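You operate a simulated robot arm through the tools that you are given. There is no shell and no other tool.

You are at the controls of a simulated robot arm. One attempt, no reset.

Task
Feed the herbs: 130ML and 50ML blocks to mint, 60ML to dill, 90ML to thyme.
Fine: each block stays in that herb's hopper till it has melted. Set down upright: what you pick out.

Only the result counts: the job must be done as asked and must still hold three seconds after the hand-in. Knocking over, shifting, dropping, spilling or breaking anything else fails it.

Robot
A 6-joint arm with a two-finger parallel gripper, fixed in place. Base frame: the origin is at the foot of the arm, x ahead of it, y to its left, z up; the work surface is at about z = 720. Units: mm, rad, N and s.
Its first joint turns from -2.897 to 2.897 rad. Payload 3.91 kg.
The tool frame sits at the grasp point between the pads (the TCP): z along the fingers, y along the line on which they close. The tips reach 30 mm beyond it. The gripper opens to 110 mm. The fingers are 20 mm wide and 10 mm thick; the gripper's body (48 by 112 mm) begins 55 mm behind the TCP.
Orientation is that of the tool frame in the base frame, as [roll, pitch, yaw] about the fixed x, y, z axes, in that order (R = Rz(yaw) Ry(pitch) Rx(roll)). With the fingers straight down and closing along the base's y, the tool's x points along the base's -x, its y along +y and its z along -z.

Tools
- The arm moves only by the tool move_arm. Its argument "series" is one flat list of numbers, 7 for each row, row after row: the shift along the base's x, y, z in mm, then the turn, a rotation vector about the base's x, y, z in rad, then the finger opening in mm, from 0 to 110. In form: [dx, dy, dz, rx, ry, rz, claw, dx, dy, dz, rx, ry, rz, claw, ...]. A call has 1 to 20 rows; each row shifts and turns the commanded pose from where the row before left it. Rows are played at 5 a second. More than 50 mm and 0.15 rad between two rows, or a gripper value outside its range, and nothing of the call is played. Where a pose cannot be reached the arm comes as near as it can. A force on the tool above 90 N (or 10 N above the force at the start of the call, whichever is more), or a blocked arm, ends the call early, and 0.2 s more pass. The fingers move at their own pace (about 108 mm/s each) and stop on an object; they squeeze with about 20 N. The grip force told is the motor's: it shows also when the fingers shut on nothing. Time passes only in rows, and 0.2 s behind the last, so rows that do not move let the fingers close. The reply holds the time, the measured pose of the TCP, the force on the tool along the base axes, the opening and the grip force, in the units named above and with some noise, with the torque about the TCP (base axes, N m) and any sound that the robot's microphone picked up.
- Cameras (640 x 400 px; columns grow to the right, rows downward): "scene" is fixed at [401.5, -500.5, 1449.3]; the picture's right is [0.62, -0.79, 0.00], its down [-0.56, -0.44, -0.70] and it looks along [0.55, 0.43, -0.72] (base axes); focal length 330 px, centre (320, 200). "wrist" rides on the gripper at [72, 17, -103] in the tool frame; the picture's right is [-0.23, 0.97, 0.00], its down [-0.76, -0.18, -0.62] and it looks along [-0.61, -0.14, 0.78] (tool axes); focal length 222 px, centre (320, 200). There is no depth. A picture from a camera that has moved, and an enlarged one, comes with that camera's place and axes in the base frame and with its lens.
- capture(camera): a new picture of that camera. It takes no simulated time.
- close_up(camera, box): a new picture of the part [left, top, right, bottom] of that camera's present view, enlarged. It takes no simulated time.
- close_job(): hands the job in; it is judged then, once.

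Nothing tells you positions but the pictures and the camera data. Unless the task says otherwise, let go and move clear before handing in.

The tools are called as a command line: name --argument value ..., lists and objects as JSON in quotes. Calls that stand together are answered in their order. move_arm: Moves the arm, as the interface text tells. Its arguments: {"type":"object","properties":{"series":{"type":"array","items":{"type":"number"}}},"required":["series"]} The other tools are called the same way: capture (camera) takes a picture; close_up (camera, box) takes an enlarged picture of a part of a camera's view; close_job () hands the job in.

At the start:

```text
t: 0.0
ee_pos: [627.0, -59.6, 1075.4]
ee_rot: [-3.142, -0.001, 3.141]
force: [0.6, -0.4, -0.5]
torque: [0.01, 0.02, 0.01]
finger_gap: 109.8
finger_force: 0.0
```

scene: 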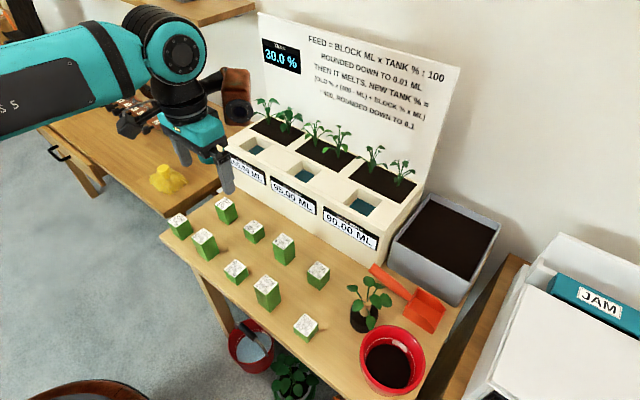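
wrist: 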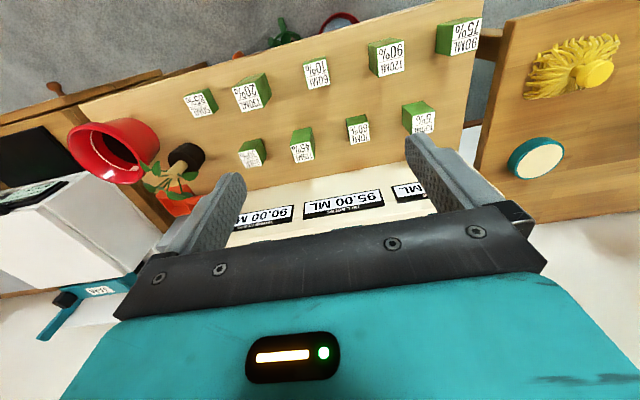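

I see a planter with three hoppers, a feed formula on the back board, and nine labelled green blocks in front of it. I'll read the labels and the board closely before moving.

close_up --camera "scene" --box '[250, 10, 470, 147]'

close_up --camera "scene" --box '[210, 120, 400, 260]'

close_up --camera "scene" --box '[155, 190, 345, 345]'

close_up --camera "wrist" --box '[170, 10, 330, 180]'

close_up --camera "wrist" --box '[330, 10, 490, 150]'

close_up --camera "wrist" --box '[220, 160, 440, 240]'

```text
2.91 times, centred on (360, 78) of scene
camera zoom: at [401.5, -500.5, 1449.3], right [0.62, -0.79, 0.0], down [-0.56, -0.44, -0.7], along [0.55, 0.43, -0.72], focal length 960 px, centre (204, 554)
```

zoom: 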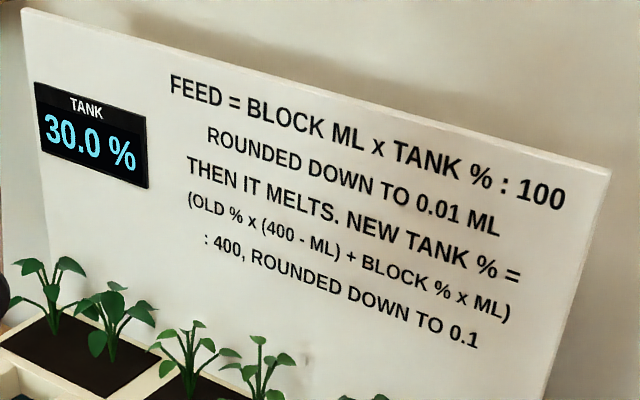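

```text
2.86 times, centred on (305, 190) of scene
camera zoom: at [401.5, -500.5, 1449.3], right [0.62, -0.79, 0.0], down [-0.56, -0.44, -0.7], along [0.55, 0.43, -0.72], focal length 942 px, centre (363, 229)
```

zoom: 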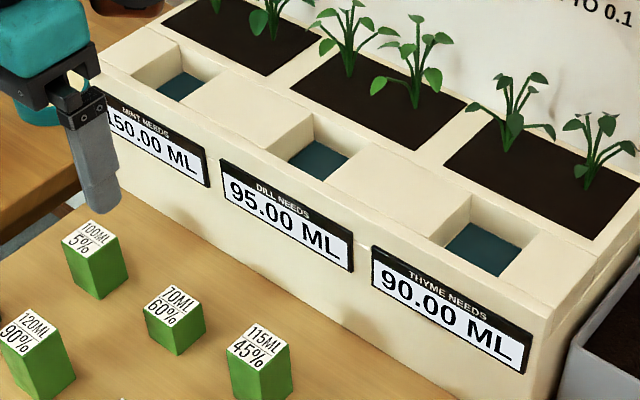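

```text
2.58 times, centred on (250, 268) of scene
camera zoom: at [401.5, -500.5, 1449.3], right [0.62, -0.79, 0.0], down [-0.56, -0.44, -0.7], along [0.55, 0.43, -0.72], focal length 851 px, centre (501, 26)
```

zoom: 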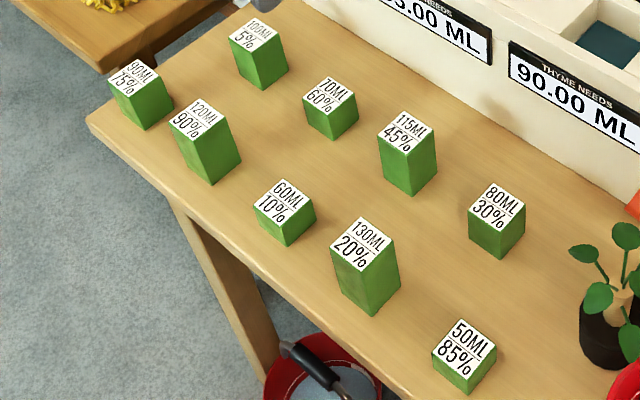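

```text
2.35 times, centred on (250, 95) of wrist
camera zoom: at [556.6, -42.9, 1178.6], right [0.23, 0.97, 0.0], down [0.76, -0.18, 0.62], along [0.61, -0.14, -0.78], focal length 523 px, centre (485, 447)
```

zoom: 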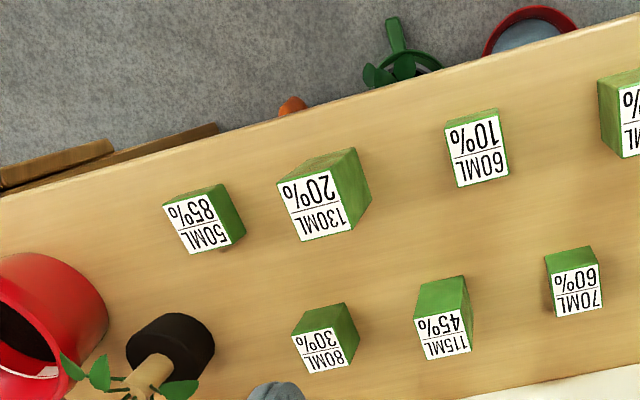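

```text
2.86 times, centred on (410, 80) of wrist
camera zoom: at [556.6, -42.9, 1178.6], right [0.23, 0.97, 0.0], down [0.76, -0.18, 0.62], along [0.61, -0.14, -0.78], focal length 635 px, centre (63, 543)
```

zoom: 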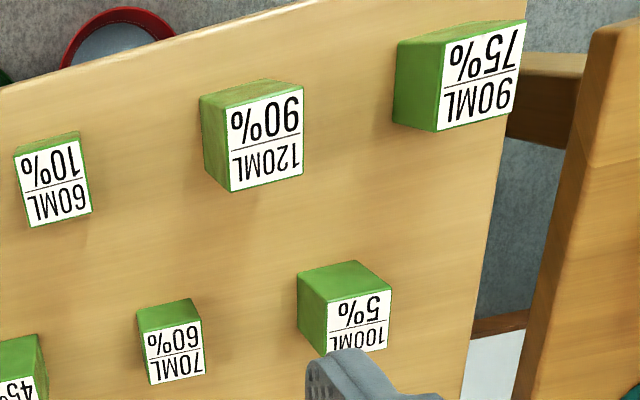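

```text
2.91 times, centred on (330, 200) of wrist
camera zoom: at [556.6, -42.9, 1178.6], right [0.23, 0.97, 0.0], down [0.76, -0.18, 0.62], along [0.61, -0.14, -0.78], focal length 646 px, centre (291, 200)
```

zoom: 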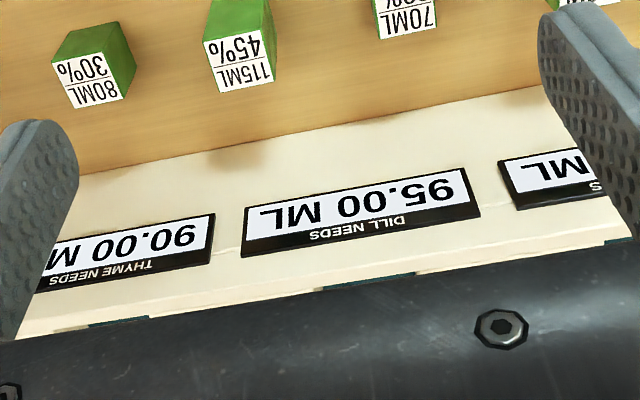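

The board is a calculation rule, and the order names the blocks: 130ML and 50ML to mint, 60ML to dill, 90ML to thyme. I'll pull the arm back so the wrist camera sees the block field and hoppers properly.

move_arm --series '[-50, 0, 0, 0, 0, 0, 110, -50, 0, 0, 0, 0, 0, 110, -50, 0, 0, 0, 0, 0, 110, -50, 0, 0, 0, 0, 0, 110, 0, 0, 0, 0, 0, 0, 110]'

capture --camera "wrist"

capture --camera "scene"

```text
t: 1.2
ee_pos: [432.3, -59.5, 1077.1]
ee_rot: [3.141, -0.001, -3.141]
force: [0.2, -0.1, -0.4]
torque: [-0.03, 0.04, 0.01]
finger_gap: 110.0
finger_force: 0.1
```

```text
taken
camera wrist: at [361.1, -41.3, 1181.0], right [0.23, 0.97, 0.0], down [0.76, -0.18, 0.62], along [0.61, -0.14, -0.78], focal length 222 px, centre (320, 200)
```

wrist: 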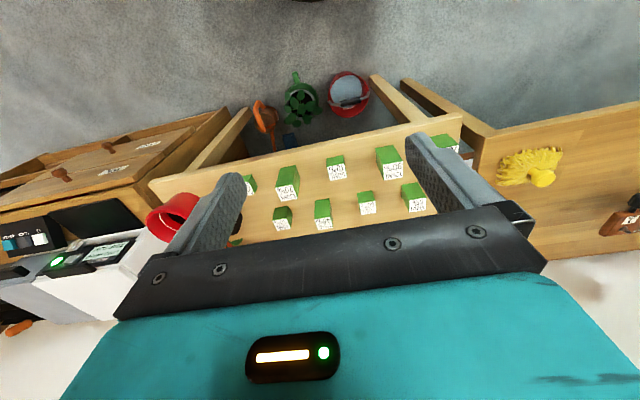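

```text
taken
```

scene: 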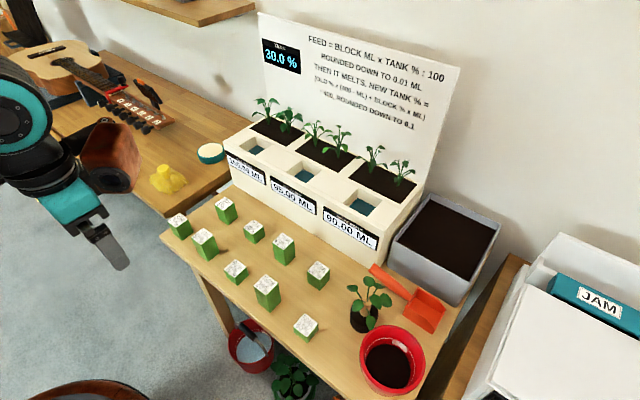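

The scene camera now sees all three need signs and every block unobstructed. I'll zoom in on the signs, hoppers and blocks to measure them.

close_up --camera "scene" --box '[215, 125, 315, 195]'

close_up --camera "scene" --box '[290, 155, 390, 225]'

close_up --camera "scene" --box '[160, 195, 260, 265]'

close_up --camera "scene" --box '[210, 245, 330, 345]'

close_up --camera "wrist" --box '[230, 120, 350, 240]'

close_up --camera "wrist" --box '[350, 110, 480, 230]'

```text
5.71 times, centred on (265, 160) of scene
camera zoom: at [401.5, -500.5, 1449.3], right [0.62, -0.79, 0.0], down [-0.56, -0.44, -0.7], along [0.55, 0.43, -0.72], focal length 1885 px, centre (634, 429)
```

zoom: 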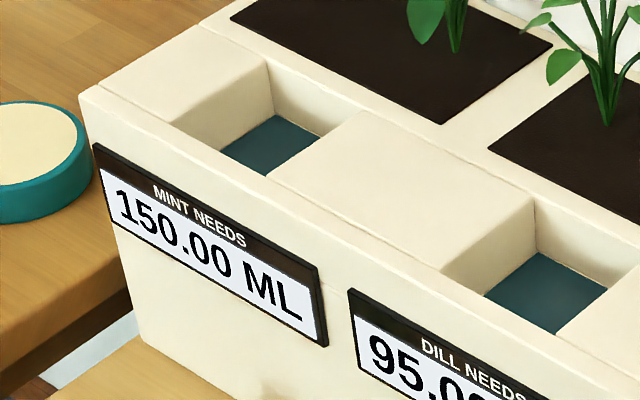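

```text
5.71 times, centred on (340, 190) of scene
camera zoom: at [401.5, -500.5, 1449.3], right [0.62, -0.79, 0.0], down [-0.56, -0.44, -0.7], along [0.55, 0.43, -0.72], focal length 1885 px, centre (206, 257)
```

zoom: 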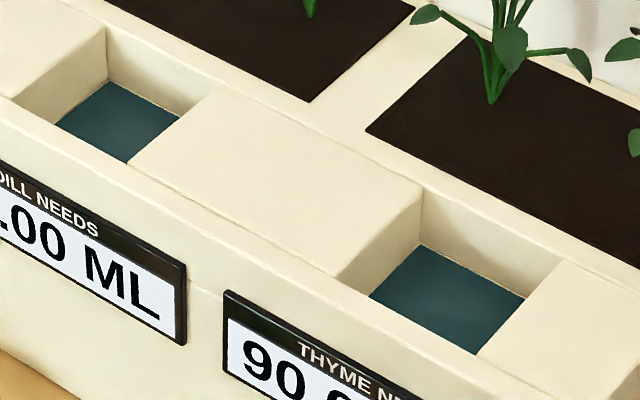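

```text
5.71 times, centred on (210, 230) of scene
camera zoom: at [401.5, -500.5, 1449.3], right [0.62, -0.79, 0.0], down [-0.56, -0.44, -0.7], along [0.55, 0.43, -0.72], focal length 1885 px, centre (949, 29)
```

zoom: 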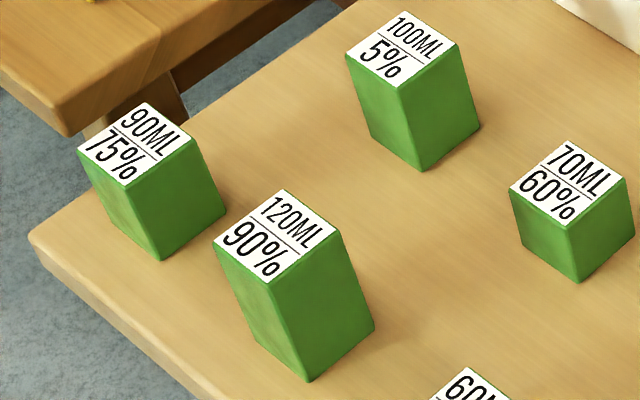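

```text
4.00 times, centred on (270, 295) of scene
camera zoom: at [401.5, -500.5, 1449.3], right [0.62, -0.79, 0.0], down [-0.56, -0.44, -0.7], along [0.55, 0.43, -0.72], focal length 1319 px, centre (520, -180)
```

zoom: 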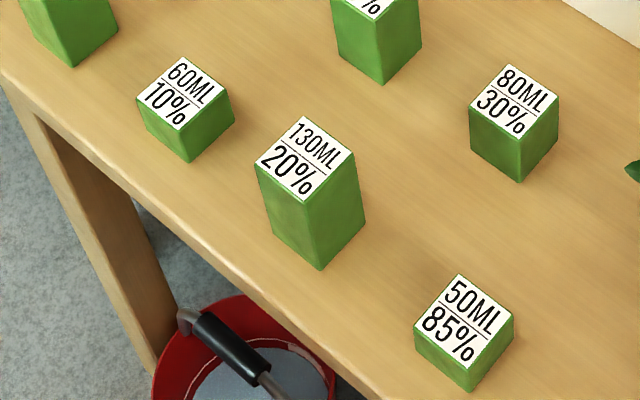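

```text
3.33 times, centred on (290, 180) of wrist
camera zoom: at [361.1, -41.3, 1181.0], right [0.23, 0.97, 0.0], down [0.76, -0.18, 0.62], along [0.61, -0.14, -0.78], focal length 740 px, centre (420, 267)
```

zoom: 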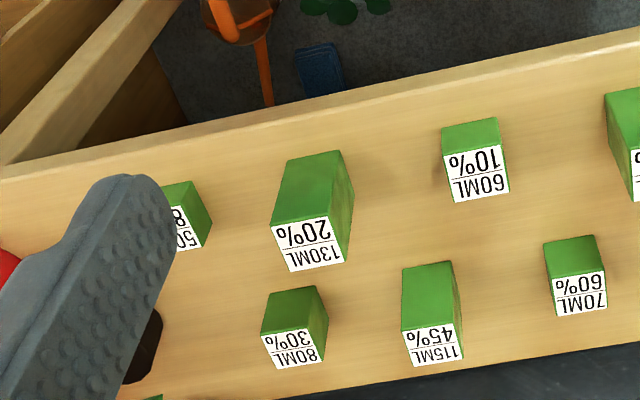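

```text
3.33 times, centred on (415, 170) of wrist
camera zoom: at [361.1, -41.3, 1181.0], right [0.23, 0.97, 0.0], down [0.76, -0.18, 0.62], along [0.61, -0.14, -0.78], focal length 740 px, centre (3, 300)
```

zoom: 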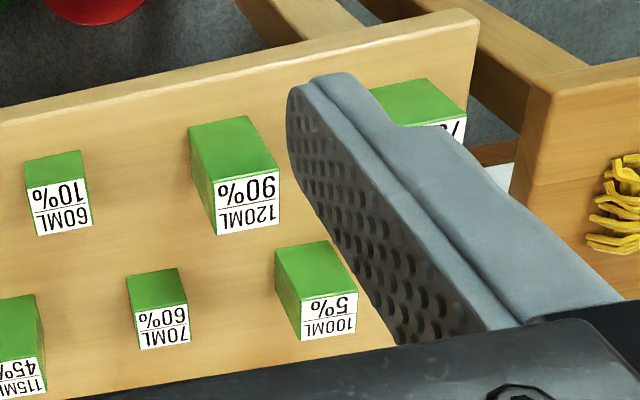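

Needs read 150/95/90 ML, but the order names which block goes where, so I follow it. By my measurements the front-row blocks stand about 112 mm apart near x≈620 (130ML at y≈-178, 50ML at -291, 60ML at -68, 90ML at 156). The hopper openings are about 68 mm wide, with the planter top at z≈890. Next I hover above the 130ML block to check alignment.

move_arm --series '[32.2, -19.7, -24.2, 0, 0, 0, 110, 32.2, -19.7, -24.2, 0, 0, 0, 110, 32.2, -19.7, -24.2, 0, 0, 0, 110, 32.2, -19.7, -24.2, 0, 0, 0, 110, 32.2, -19.7, -24.2, 0, 0, 0, 110, 32.0, -19.9, -24.4, 0, 0, 0, 110, 0, 0, 0, 0, 0, 0, 110, 0, 0, 0, 0, 0, 0, 110]'

capture --camera "wrist"

close_up --camera "wrist" --box '[240, 60, 400, 160]'

```text
t: 3.0
ee_pos: [621.5, -178.8, 931.7]
ee_rot: [-3.14, -0.001, -3.14]
force: [-0.1, -0.4, 0.3]
torque: [0.04, 0.01, -0.01]
finger_gap: 110.1
finger_force: 0.0
```

```text
taken
camera wrist: at [549.9, -161.0, 1036.1], right [0.23, 0.97, 0.0], down [0.76, -0.18, 0.62], along [0.61, -0.14, -0.78], focal length 222 px, centre (320, 200)
```

wrist: 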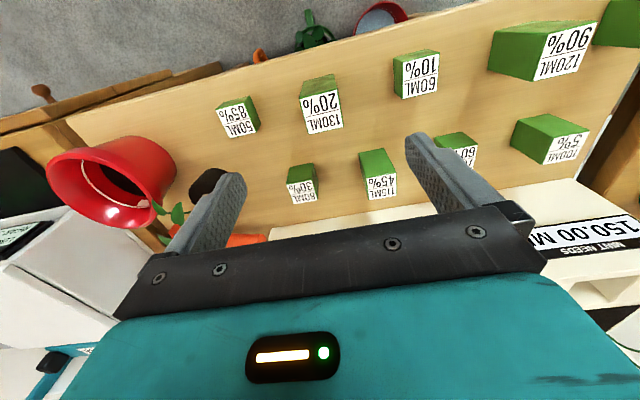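

```text
4.00 times, centred on (320, 110) of wrist
camera zoom: at [549.9, -161.0, 1036.1], right [0.23, 0.97, 0.0], down [0.76, -0.18, 0.62], along [0.61, -0.14, -0.78], focal length 888 px, centre (320, 560)
```

zoom: 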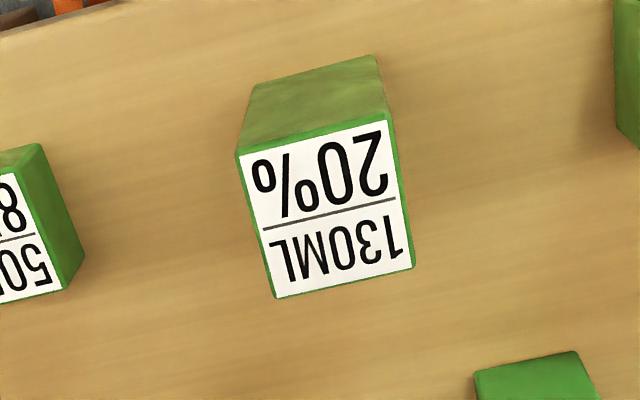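

The 130ML block is about 38 mm square, aligned with the base axes, centred near (621, -176) with its top at z≈801. I'll go down to TCP z≈790, close on it and lift a little.

move_arm --series '[0, 2.5, -35, 0, 0, 0, 110, 0, 0, -35, 0, 0, 0, 110, 0, 0, -35, 0, 0, 0, 110, 0, 0, -20, 0, 0, 0, 110, 0, 0, -15, 0, 0, 0, 110, 0, 0, 0, 0, 0, 0, 110]'

capture --camera "wrist"

capture --camera "scene"

```text
t: 4.4
ee_pos: [622.1, -173.7, 789.6]
ee_rot: [3.141, 0.0, -3.141]
force: [0.0, -0.3, 0.4]
torque: [-0.03, 0.01, -0.01]
finger_gap: 110.0
finger_force: 0.1
```

```text
taken
camera wrist: at [549.9, -156.7, 892.7], right [0.23, 0.97, 0.0], down [0.76, -0.18, 0.62], along [0.61, -0.14, -0.78], focal length 222 px, centre (320, 200)
```

wrist: 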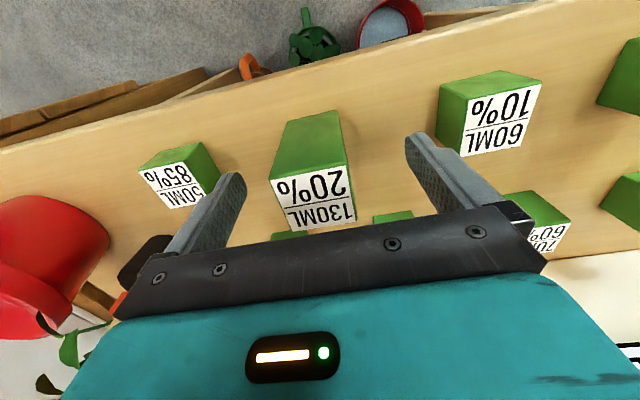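

```text
taken
```

scene: 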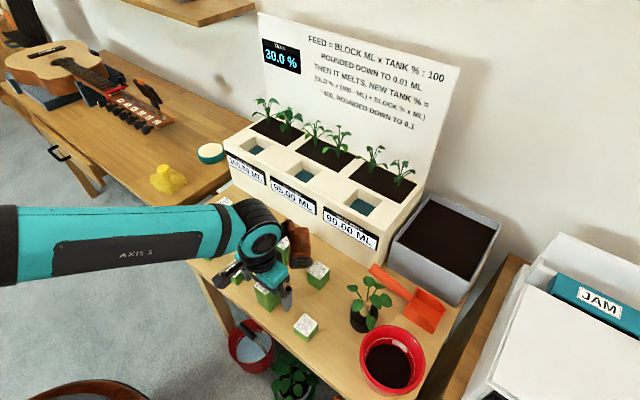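

The fingers straddle the 130ML block, which sits about 2 mm to the -y side of centre. I'll correct for that, close and lift.

move_arm --series '[0, -2, 0, 0, 0, 0, 110, 0, 0, 0, 0, 0, 0, 60, 0, 0, 0, 0, 0, 0, 20, 0, 0, 0, 0, 0, 0, 20, 0, 0, 0, 0, 0, 0, 20, 0, 0, 0, 0, 0, 0, 20]'

capture --camera "wrist"

```text
t: 5.8
ee_pos: [619.6, -177.5, 788.1]
ee_rot: [3.14, -0.001, 3.141]
force: [0.6, 0.3, 1.6]
torque: [-0.04, -0.01, 0.01]
finger_gap: 40.1
finger_force: 20.0
```

```text
taken
camera wrist: at [550.0, -159.5, 892.6], right [0.23, 0.97, 0.0], down [0.76, -0.18, 0.62], along [0.61, -0.14, -0.78], focal length 222 px, centre (320, 200)
```

wrist: 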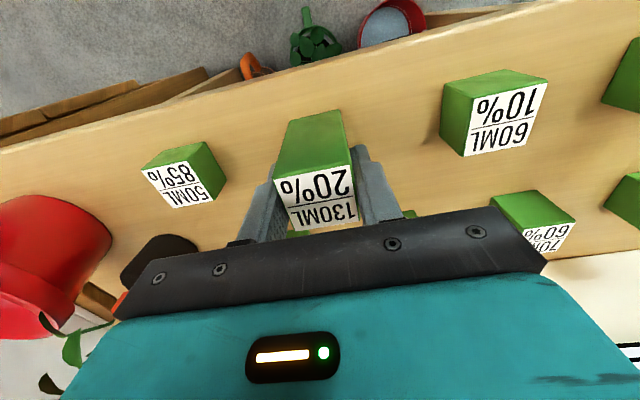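

The grip reads 40.1 mm at 20 N, so the block is held. I also notice a brown part projecting ahead of the wrist, so I'll inspect it before working near the plants, and lift the block.

move_arm --series '[0, 0, 10, 0, 0, 0, 20, 0, 0, 35, 0, 0, 0, 20, 0, 0, 40, 0, 0, 0, 20, 0, 0, 45, 0, 0, 0, 20, 0, 0, 45, 0, 0, 0, 20, 0, 0, 40, 0, 0, 0, 20, 0, 0, 0, 0, 0, 0, 20, 0, 0, 0, 0, 0, 0, 20]'

capture --camera "scene"

close_up --camera "scene" --box '[200, 130, 360, 310]'

capture --camera "wrist"

```text
t: 7.6
ee_pos: [619.2, -180.2, 1005.1]
ee_rot: [-3.141, 0.001, -3.141]
force: [-0.7, -0.3, -0.7]
torque: [0.01, 0.0, 0.0]
finger_gap: 40.0
finger_force: 19.5
```

```text
taken
```

scene: 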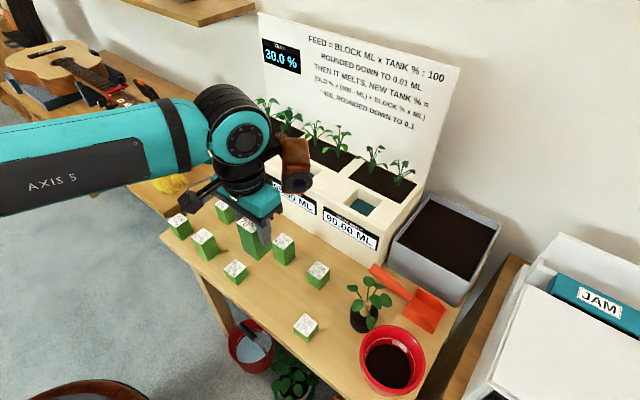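

```text
2.22 times, centred on (280, 220) of scene
camera zoom: at [401.5, -500.5, 1449.3], right [0.62, -0.79, 0.0], down [-0.56, -0.44, -0.7], along [0.55, 0.43, -0.72], focal length 733 px, centre (409, 156)
```

zoom: 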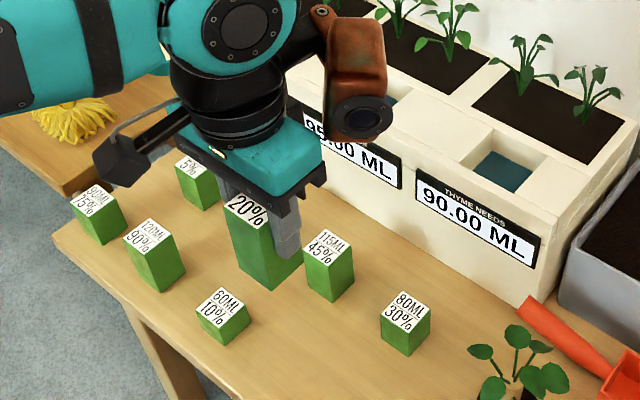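

```text
taken
camera wrist: at [548.9, -161.7, 1108.0], right [0.23, 0.97, 0.0], down [0.76, -0.18, 0.62], along [0.61, -0.14, -0.78], focal length 222 px, centre (320, 200)
```

wrist: 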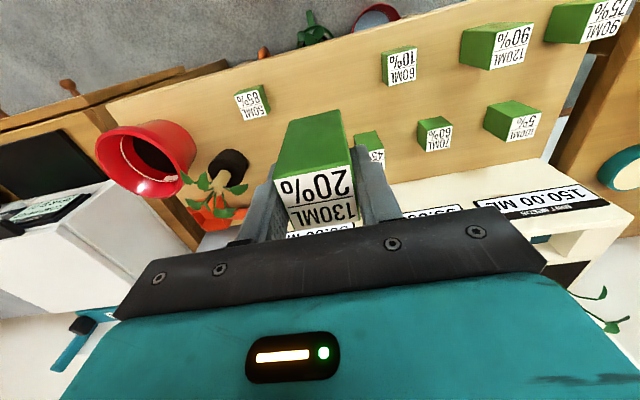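

The brown part is at about +34 mm x, -79 mm y and +99 mm z from the TCP, high enough to clear the plants. The block is held upright with its base at z≈935, so I'm carrying it over the mint hopper near (885, 108).

move_arm --series '[15, 16, 0, 0, 0, 0, 20, 29, 31, 0, 0, 0, 0, 20, 31, 34, 0, 0, 0, 0, 20, 31, 34, 0, 0, 0, 0, 20, 31, 34, 0, 0, 0, 0, 20, 31, 34, 0, 0, 0, 0, 20, 31, 34, 0, 0, 0, 0, 20, 31, 34, 0, 0, 0, 0, 20, 20, 20, 0, 0, 0, 0, 20, 15, 14.5, 0, 0, 0, 0, 20, 0, 0, 0, 0, 0, 0, 20, 0, 0, 0, 0, 0, 0, 20]'

capture --camera "wrist"

capture --camera "scene"

close_up --camera "wrist" --box '[240, 50, 400, 220]'

close_up --camera "scene" --box '[190, 60, 350, 200]'

```text
t: 10.2
ee_pos: [884.6, 107.5, 1001.5]
ee_rot: [-3.141, 0.0, -3.141]
force: [-0.5, 0.0, -0.7]
torque: [0.02, -0.01, 0.0]
finger_gap: 39.8
finger_force: 19.8
```

```text
taken
camera wrist: at [813.6, 125.3, 1106.5], right [0.23, 0.97, 0.0], down [0.76, -0.18, 0.62], along [0.61, -0.14, -0.78], focal length 222 px, centre (320, 200)
```

wrist: 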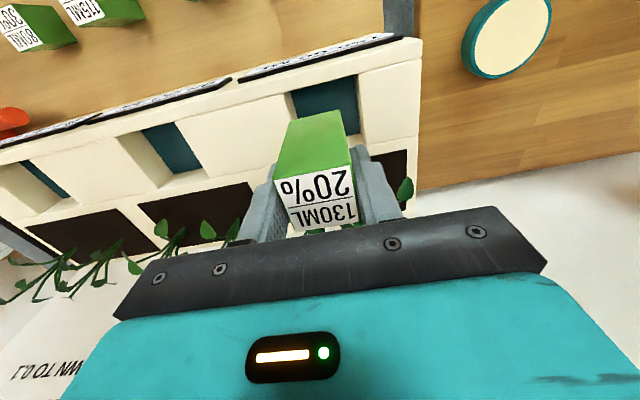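

```text
taken
```

scene: 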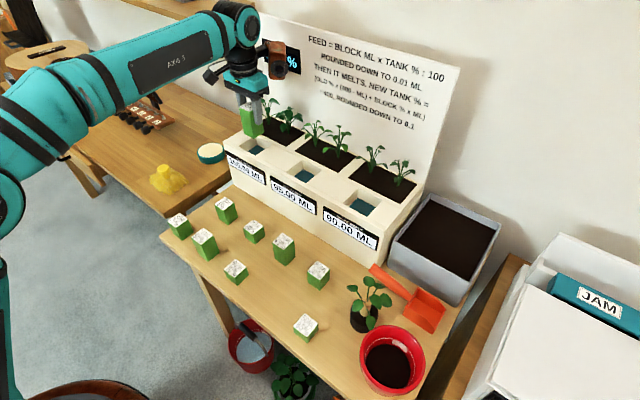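

```text
2.35 times, centred on (320, 135) of wrist
camera zoom: at [813.6, 125.3, 1106.5], right [0.23, 0.97, 0.0], down [0.76, -0.18, 0.62], along [0.61, -0.14, -0.78], focal length 523 px, centre (320, 353)
```

zoom: 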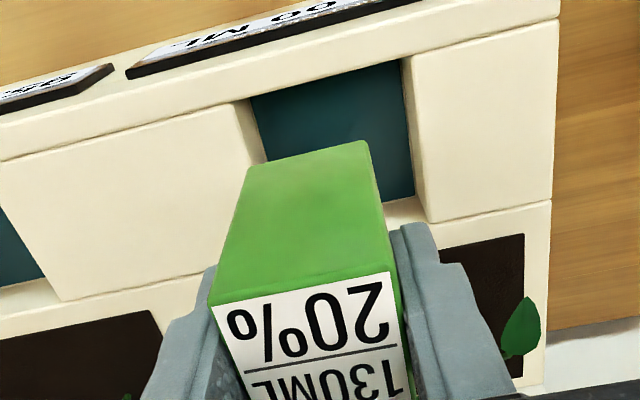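

```text
2.86 times, centred on (270, 130) of scene
camera zoom: at [401.5, -500.5, 1449.3], right [0.62, -0.79, 0.0], down [-0.56, -0.44, -0.7], along [0.55, 0.43, -0.72], focal length 942 px, centre (463, 400)
```

zoom: 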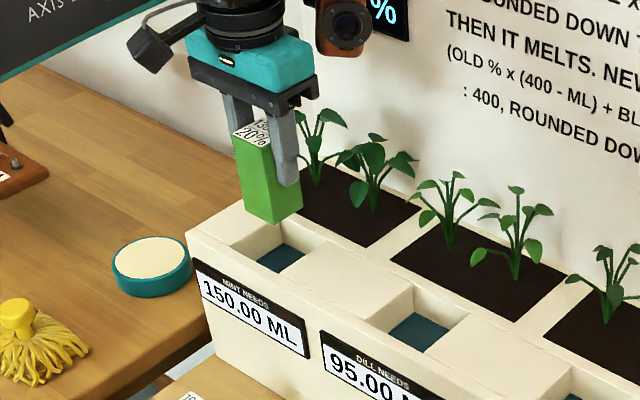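

I'm hovering over the mint hopper, but the two cameras disagree by a few millimetres on the opening's -y edge. I'll zoom in further to settle it before lowering.

close_up --camera "wrist" --box '[270, 60, 370, 130]'

close_up --camera "scene" --box '[220, 110, 300, 170]'

close_up --camera "wrist" --box '[110, 90, 210, 200]'

```text
5.71 times, centred on (320, 95) of wrist
camera zoom: at [813.6, 125.3, 1106.5], right [0.23, 0.97, 0.0], down [0.76, -0.18, 0.62], along [0.61, -0.14, -0.78], focal length 1269 px, centre (320, 800)
```

zoom: 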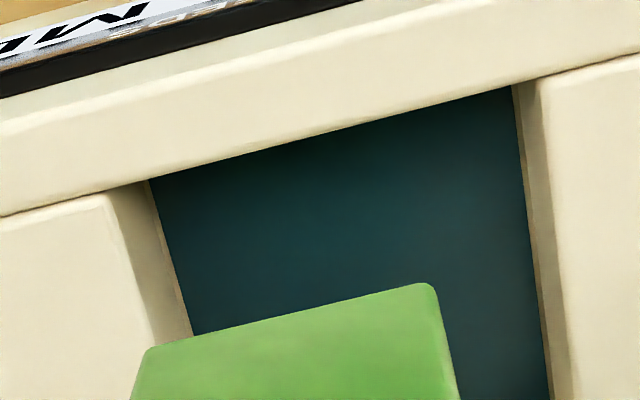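

```text
6.67 times, centred on (260, 140) of scene
camera zoom: at [401.5, -500.5, 1449.3], right [0.62, -0.79, 0.0], down [-0.56, -0.44, -0.7], along [0.55, 0.43, -0.72], focal length 2199 px, centre (720, 600)
```

zoom: 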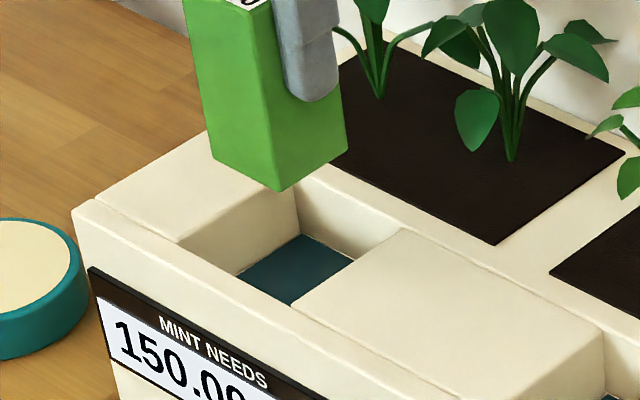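

```text
3.64 times, centred on (160, 145) of wrist
camera zoom: at [813.6, 125.3, 1106.5], right [0.23, 0.97, 0.0], down [0.76, -0.18, 0.62], along [0.61, -0.14, -0.78], focal length 808 px, centre (902, 400)
```

zoom: 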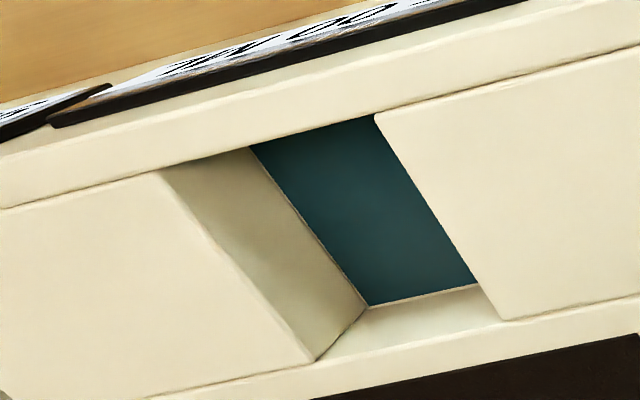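

Matching the two cameras puts the hopper rim at z≈884, its floor near z≈850 and the mint opening's centre about +3 mm x, +6.5 mm y from the block. I'll make that shift and lower to just above the floor.

move_arm --series '[3, 6.5, 0, 0, 0, 0, 20, 0, 0, -30, 0, 0, 0, 20, 0, 0, -20, 0, 0, 0, 20, 0, 0, -15, 0, 0, 0, 20, 0, 0, 0, 0, 0, 0, 20]'

close_up --camera "wrist" --box '[240, 50, 400, 220]'

close_up --camera "scene" --box '[220, 90, 300, 170]'

```text
t: 11.4
ee_pos: [887.5, 114.2, 937.7]
ee_rot: [-3.141, 0.0, -3.141]
force: [0.2, 0.3, -0.7]
torque: [0.0, -0.02, 0.02]
finger_gap: 39.6
finger_force: 20.0
```

```text
2.35 times, centred on (320, 135) of wrist
camera zoom: at [817.0, 131.5, 1042.3], right [0.23, 0.97, 0.0], down [0.76, -0.18, 0.62], along [0.61, -0.14, -0.78], focal length 523 px, centre (320, 353)
```

zoom: 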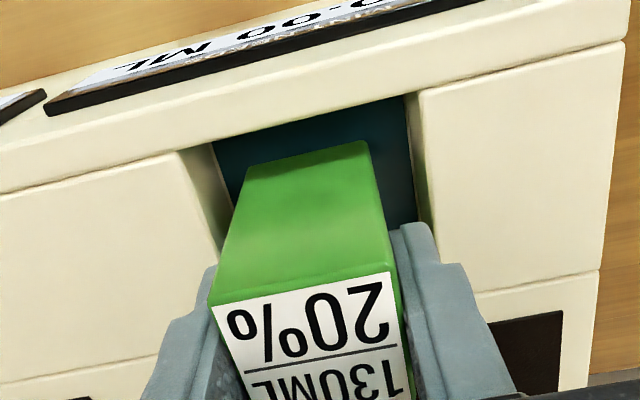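

```text
5.00 times, centred on (260, 130) of scene
camera zoom: at [401.5, -500.5, 1449.3], right [0.62, -0.79, 0.0], down [-0.56, -0.44, -0.7], along [0.55, 0.43, -0.72], focal length 1649 px, centre (620, 550)
```

zoom: 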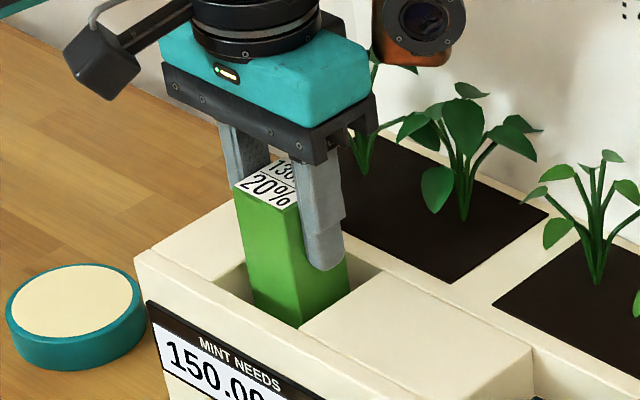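

The block is inside the mint opening with clearance all round, its base about 15–20 mm above the floor. I'll keep lowering and watch for contact force.

move_arm --series '[0, 0, -5, 0, 0, 0, 20, 0, 0, -5, 0, 0, 0, 20, 0, 0, -2, 0, 0, 0, 20, 0, 0, 0, 0, 0, 0, 20]'

close_up --camera "scene" --box '[220, 90, 300, 170]'

```text
t: 12.4
ee_pos: [887.8, 114.4, 926.8]
ee_rot: [3.141, -0.001, 3.14]
force: [0.3, -0.4, -0.9]
torque: [-0.01, -0.02, -0.01]
finger_gap: 39.9
finger_force: 20.4
```

```text
5.00 times, centred on (260, 130) of scene
camera zoom: at [401.5, -500.5, 1449.3], right [0.62, -0.79, 0.0], down [-0.56, -0.44, -0.7], along [0.55, 0.43, -0.72], focal length 1649 px, centre (620, 550)
```

zoom: 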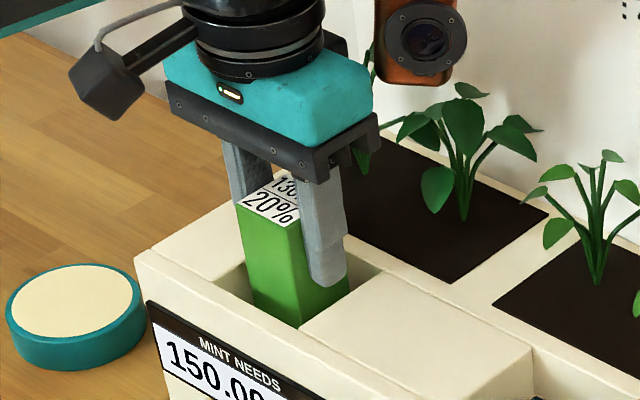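

No contact yet at TCP z≈927. I'll keep lowering in small steps.

move_arm --series '[0, 0, -2, 0, 0, 0, 20, 0, 0, -2, 0, 0, 0, 20, 0, 0, 0, 0, 0, 0, 20]'

```text
t: 13.2
ee_pos: [888.8, 113.1, 922.7]
ee_rot: [-3.142, 0.0, -3.141]
force: [-0.2, -0.4, 1.6]
torque: [0.04, -0.03, 0.0]
finger_gap: 39.9
finger_force: 20.2
```

Still only noise-level force. A few more millimetres.

move_arm --series '[0, 0, -2, 0, 0, 0, 20, 0, 0, 0, 0, 0, 0, 20]'

```text
t: 13.8
ee_pos: [888.2, 113.7, 923.6]
ee_rot: [-3.14, 0.001, -3.14]
force: [3.3, 0.8, 18.0]
torque: [0.03, 0.0, -0.01]
finger_gap: 39.8
finger_force: 19.5
```

The force jumped to 18 N, so the block's base is on the hopper floor (about z≈853). I'll ease up 1.5 mm, open the fingers (their tips are above the rim) and lift clear.

move_arm --series '[0, 0, 1.5, 0, 0, 0, 20, 0, 0, 0, 0, 0, 0, 48, 0, 0, 0, 0, 0, 0, 60, 0, 0, 0, 0, 0, 0, 60]'

close_up --camera "scene" --box '[220, 90, 300, 170]'

close_up --camera "wrist" --box '[240, 50, 400, 220]'

```text
t: 14.8
ee_pos: [887.9, 113.2, 921.8]
ee_rot: [3.141, 0.0, 3.141]
force: [-0.6, -0.4, 0.8]
torque: [0.07, -0.05, -0.01]
finger_gap: 60.1
finger_force: 0.0
```

```text
5.00 times, centred on (260, 130) of scene
camera zoom: at [401.5, -500.5, 1449.3], right [0.62, -0.79, 0.0], down [-0.56, -0.44, -0.7], along [0.55, 0.43, -0.72], focal length 1649 px, centre (620, 550)
```

zoom: 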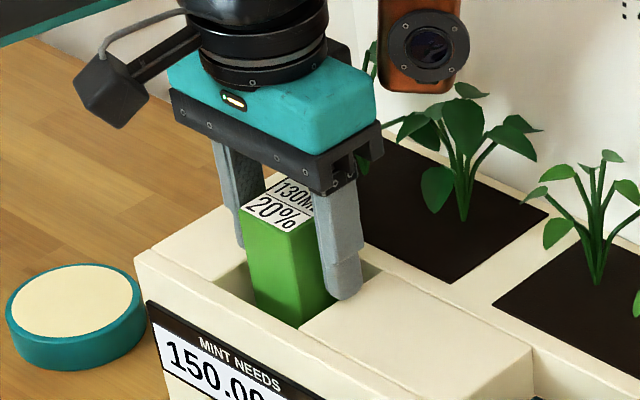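

```text
2.35 times, centred on (320, 135) of wrist
camera zoom: at [817.9, 131.1, 1026.7], right [0.23, 0.97, 0.0], down [0.76, -0.18, 0.62], along [0.61, -0.14, -0.78], focal length 523 px, centre (320, 353)
```

zoom: 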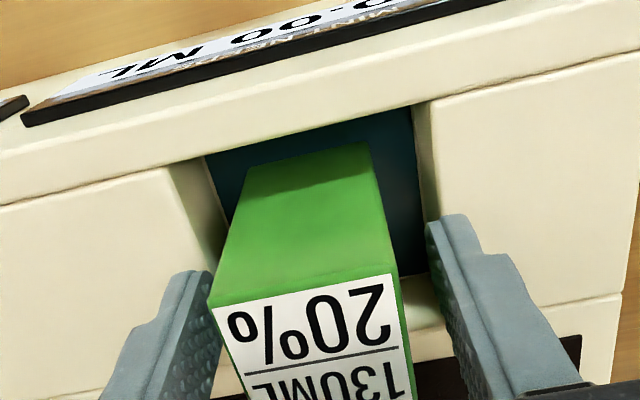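

The 130ML block stands upright in the mint hopper, released. I'll lift straight up and wait for it to melt.

move_arm --series '[0, 0, 25, 0, 0, 0, 60, 0, 0, 40, 0, 0, 0, 60, 0, 0, 40, 0, 0, 0, 60, -40, 0, 0, 0, 0, 0, 80, -40, 0, 0, 0, 0, 0, 80, -40, -20, 0, 0, 0, 0, 80, 0, 0, 0, 0, 0, 0, 80]'

capture --camera "scene"

close_up --camera "scene" --box '[220, 30, 320, 190]'

```text
t: 16.4
ee_pos: [768.8, 96.2, 1027.7]
ee_rot: [3.141, -0.001, 3.141]
force: [-0.2, -0.7, 0.4]
torque: [-0.01, 0.03, -0.02]
finger_gap: 80.0
finger_force: 0.0
```

```text
taken
```

scene: 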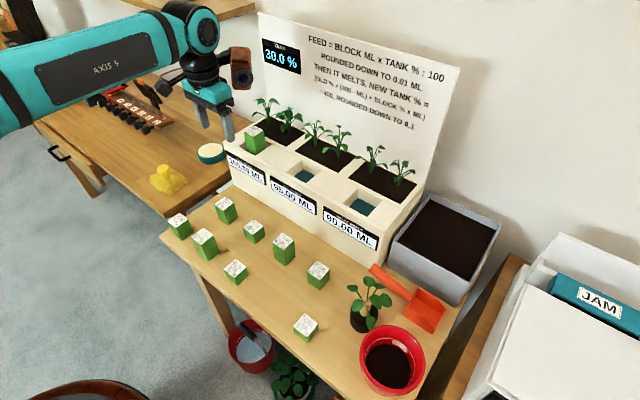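

```text
2.50 times, centred on (270, 110) of scene
camera zoom: at [401.5, -500.5, 1449.3], right [0.62, -0.79, 0.0], down [-0.56, -0.44, -0.7], along [0.55, 0.43, -0.72], focal length 825 px, centre (445, 425)
```

zoom: 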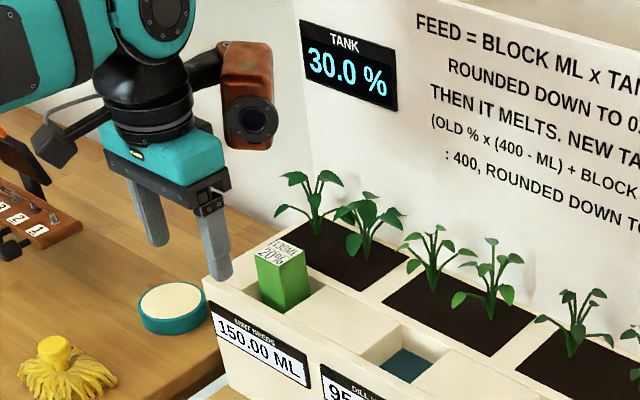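

The tank still reads 30.0% and the block hasn't melted yet. While it melts I'll fly to a hover above the 50ML block.

move_arm --series '[-14.8, -38.3, -12.8, 0, 0, 0, 80, -14.8, -38.3, -12.8, 0, 0, 0, 80, -14.8, -38.3, -12.8, 0, 0, 0, 80, -14.8, -38.3, -12.8, 0, 0, 0, 80, -14.8, -38.3, -12.8, 0, 0, 0, 80, -14.8, -38.3, -12.8, 0, 0, 0, 80, -14.8, -38.3, -12.8, 0, 0, 0, 80, -14.8, -38.3, -12.8, 0, 0, 0, 80, -14.8, -38.3, -12.8, 0, 0, 0, 80, -14.8, -38.8, -12.8, 0, 0, 0, 80, 0, 0, 0, 0, 0, 0, 80, 0, 0, 0, 0, 0, 0, 80]'

capture --camera "scene"

capture --camera "wrist"

close_up --camera "wrist" --box '[260, 70, 380, 170]'

close_up --camera "scene" --box '[220, 30, 320, 190]'

```text
t: 19.0
ee_pos: [621.8, -291.2, 895.7]
ee_rot: [3.142, -0.001, -3.141]
force: [-0.4, 0.3, 0.0]
torque: [0.02, 0.0, -0.02]
finger_gap: 79.8
finger_force: 0.1
```

```text
taken
```

scene: 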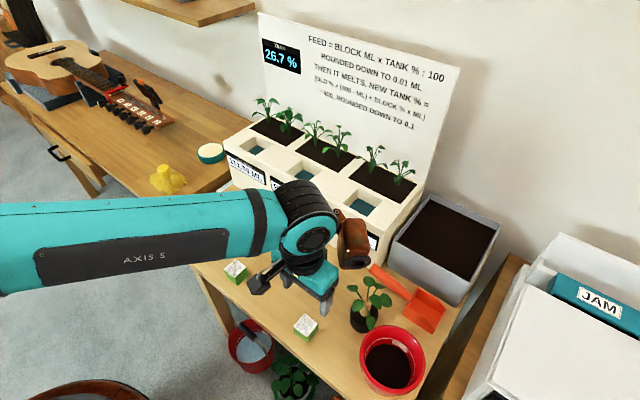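

```text
taken
camera wrist: at [551.5, -274.0, 1001.7], right [0.23, 0.97, 0.0], down [0.76, -0.18, 0.62], along [0.61, -0.14, -0.78], focal length 222 px, centre (320, 200)
```

wrist: 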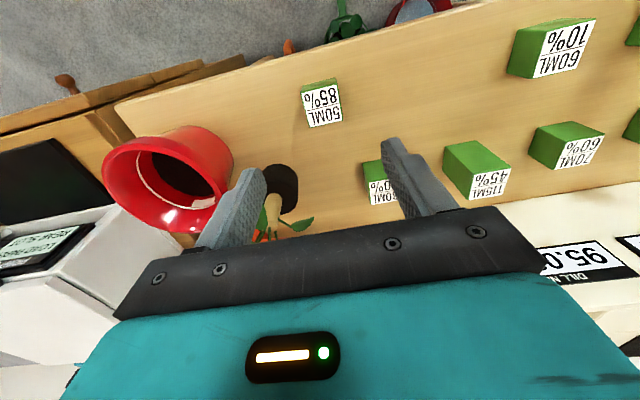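

```text
4.00 times, centred on (320, 120) of wrist
camera zoom: at [551.5, -274.0, 1001.7], right [0.23, 0.97, 0.0], down [0.76, -0.18, 0.62], along [0.61, -0.14, -0.78], focal length 888 px, centre (320, 520)
```

zoom: 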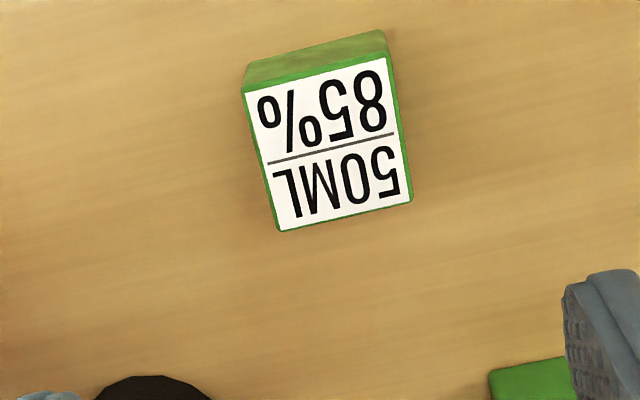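

```text
2.50 times, centred on (270, 110) of scene
camera zoom: at [401.5, -500.5, 1449.3], right [0.62, -0.79, 0.0], down [-0.56, -0.44, -0.7], along [0.55, 0.43, -0.72], focal length 825 px, centre (445, 425)
```

zoom: 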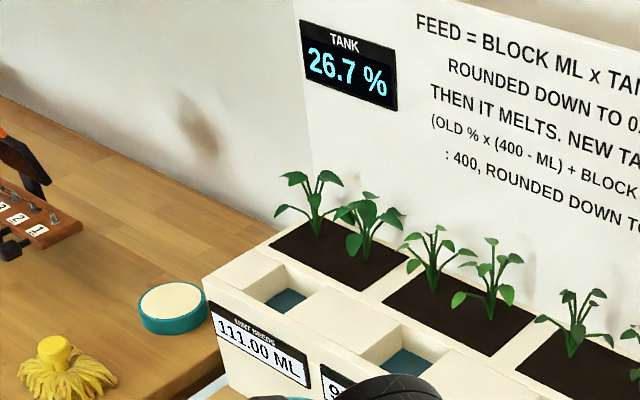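

The 130ML block has melted: tank 26.7%, mint now 111.00 ML, as the formula predicts. The 50ML block is about 3–4 mm to the +y side of the gripper, so I'll correct and descend to just above grasp height.

move_arm --series '[-0.5, 3, -40, 0, 0, 0, 80, 0, 0, -40, 0, 0, 0, 80, 0, 0, -30, 0, 0, 0, 80, 0, 0, -10, 0, 0, 0, 80, 0, 0, 0, 0, 0, 0, 80]'

capture --camera "wrist"

close_up --camera "wrist" --box '[240, 100, 400, 220]'

close_up --camera "scene" --box '[250, 260, 370, 360]'

```text
t: 20.2
ee_pos: [620.7, -288.6, 778.0]
ee_rot: [3.141, 0.0, 3.141]
force: [0.5, -0.4, 0.3]
torque: [0.0, -0.02, 0.01]
finger_gap: 79.9
finger_force: 0.0
```

```text
taken
camera wrist: at [549.5, -269.9, 882.4], right [0.23, 0.97, 0.0], down [0.76, -0.18, 0.62], along [0.61, -0.14, -0.78], focal length 222 px, centre (320, 200)
```

wrist: 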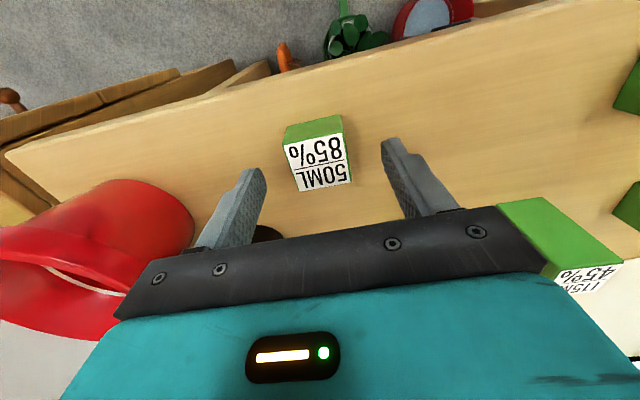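

```text
3.33 times, centred on (320, 160) of wrist
camera zoom: at [549.5, -269.9, 882.4], right [0.23, 0.97, 0.0], down [0.76, -0.18, 0.62], along [0.61, -0.14, -0.78], focal length 740 px, centre (320, 333)
```

zoom: 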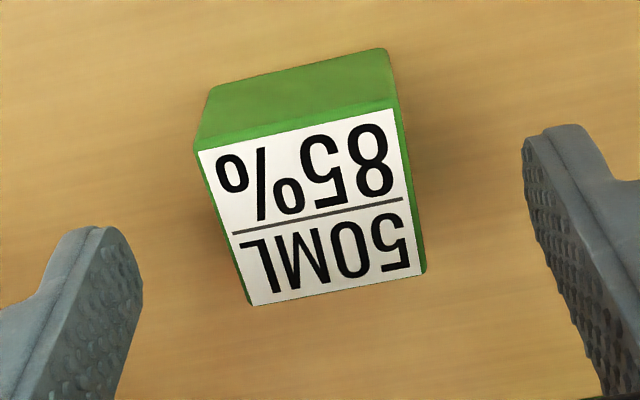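

```text
4.00 times, centred on (310, 310) of scene
camera zoom: at [401.5, -500.5, 1449.3], right [0.62, -0.79, 0.0], down [-0.56, -0.44, -0.7], along [0.55, 0.43, -0.72], focal length 1319 px, centre (360, -240)
```

zoom: 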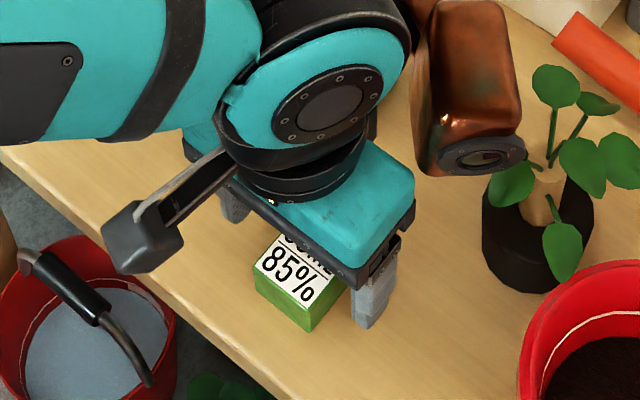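

The fingers straddle the 50ML block, but the brown part on the wrist is close to the potted plant's leaves. I'll check that clearance before going lower.

close_up --camera "scene" --box '[325, 255, 425, 335]'

close_up --camera "wrist" --box '[100, 180, 300, 320]'

```text
5.00 times, centred on (375, 295) of scene
camera zoom: at [401.5, -500.5, 1449.3], right [0.62, -0.79, 0.0], down [-0.56, -0.44, -0.7], along [0.55, 0.43, -0.72], focal length 1649 px, centre (45, -275)
```

zoom: 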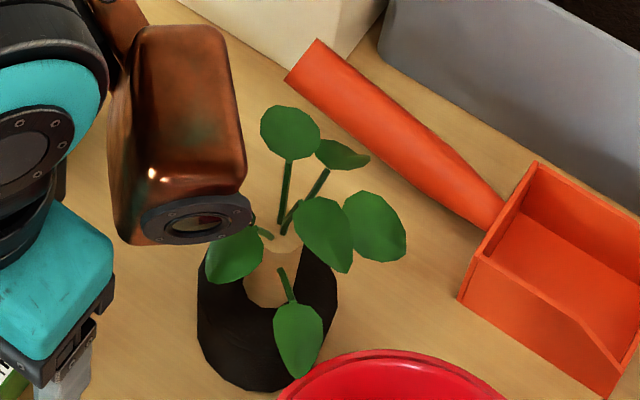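

```text
2.86 times, centred on (200, 250) of wrist
camera zoom: at [549.5, -269.9, 882.4], right [0.23, 0.97, 0.0], down [0.76, -0.18, 0.62], along [0.61, -0.14, -0.78], focal length 635 px, centre (663, 57)
```

zoom: 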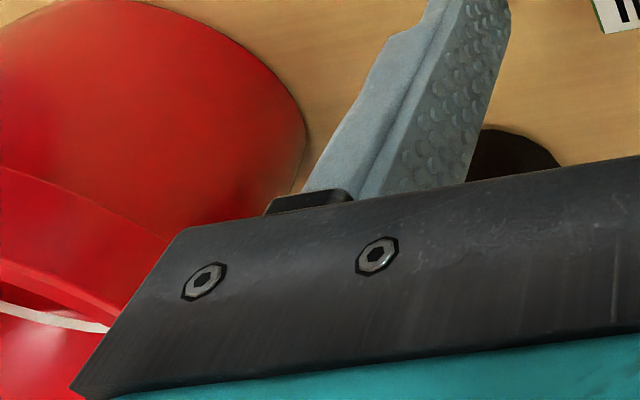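

The plant's leaves reach about z≈870, the same height as the brown part here, so going lower at this yaw is risky. I'll back up and turn the tool -90° about z, which swings the brown part away towards the base.

move_arm --series '[0, 0, 30, 0, 0, 0, 80, 0, 0, 40, 0, 0, 0, 80, 0, 0, 40, 0, 0, 0, 80, 0, 0, 0, 0, 0, -0.1309, 80, 0, 0, 0, 0, 0, -0.1309, 80, 0, 0, 0, 0, 0, -0.1309, 80, 0, 0, 0, 0, 0, -0.1309, 80, 0, 0, 0, 0, 0, -0.1309, 80, 0, 0, 0, 0, 0, -0.1309, 80, 0, 0, 0, 0, 0, -0.1309, 80, 0, 0, 0, 0, 0, -0.1309, 80, 0, 0, 0, 0, 0, -0.1309, 80, 0, 0, 0, 0, 0, -0.1309, 80, 0, 0, 0, 0, 0, -0.1309, 80, 0, 0, 0, 0, 0, -0.1309, 80, 0, 0, 0, 0, 0, 0, 80, 0, 0, 0, 0, 0, 0, 80]'

capture --camera "scene"

capture --camera "wrist"

close_up --camera "scene" --box '[280, 220, 430, 345]'

```text
t: 23.8
ee_pos: [620.5, -287.6, 888.2]
ee_rot: [3.14, 0.0, 1.569]
force: [0.6, -0.4, 0.1]
torque: [0.03, 0.02, 0.01]
finger_gap: 79.9
finger_force: 0.0
```

```text
taken
```

scene: 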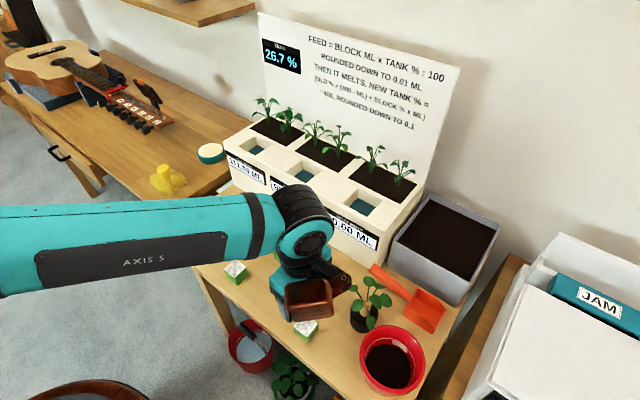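

```text
taken
camera wrist: at [638.9, -214.1, 992.4], right [0.97, -0.23, 0.0], down [-0.18, -0.76, 0.62], along [-0.14, -0.61, -0.78], focal length 222 px, centre (320, 200)
```

wrist: 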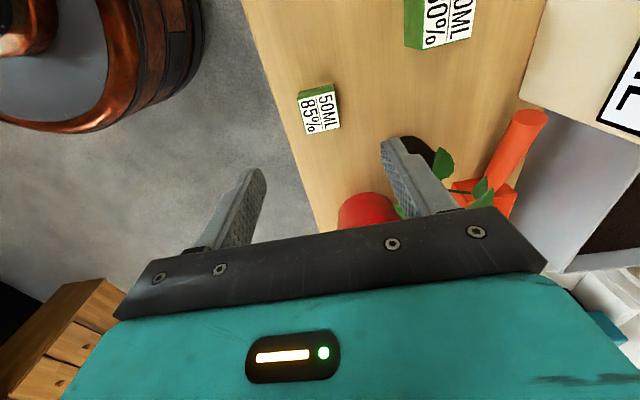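

```text
3.20 times, centred on (355, 282) of scene
camera zoom: at [401.5, -500.5, 1449.3], right [0.62, -0.79, 0.0], down [-0.56, -0.44, -0.7], along [0.55, 0.43, -0.72], focal length 1056 px, centre (208, -64)
```

zoom: 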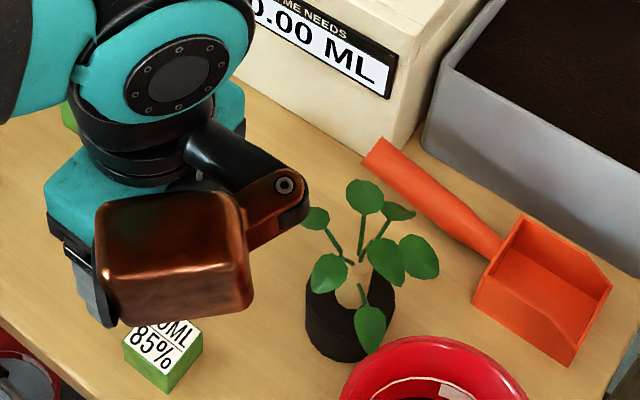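

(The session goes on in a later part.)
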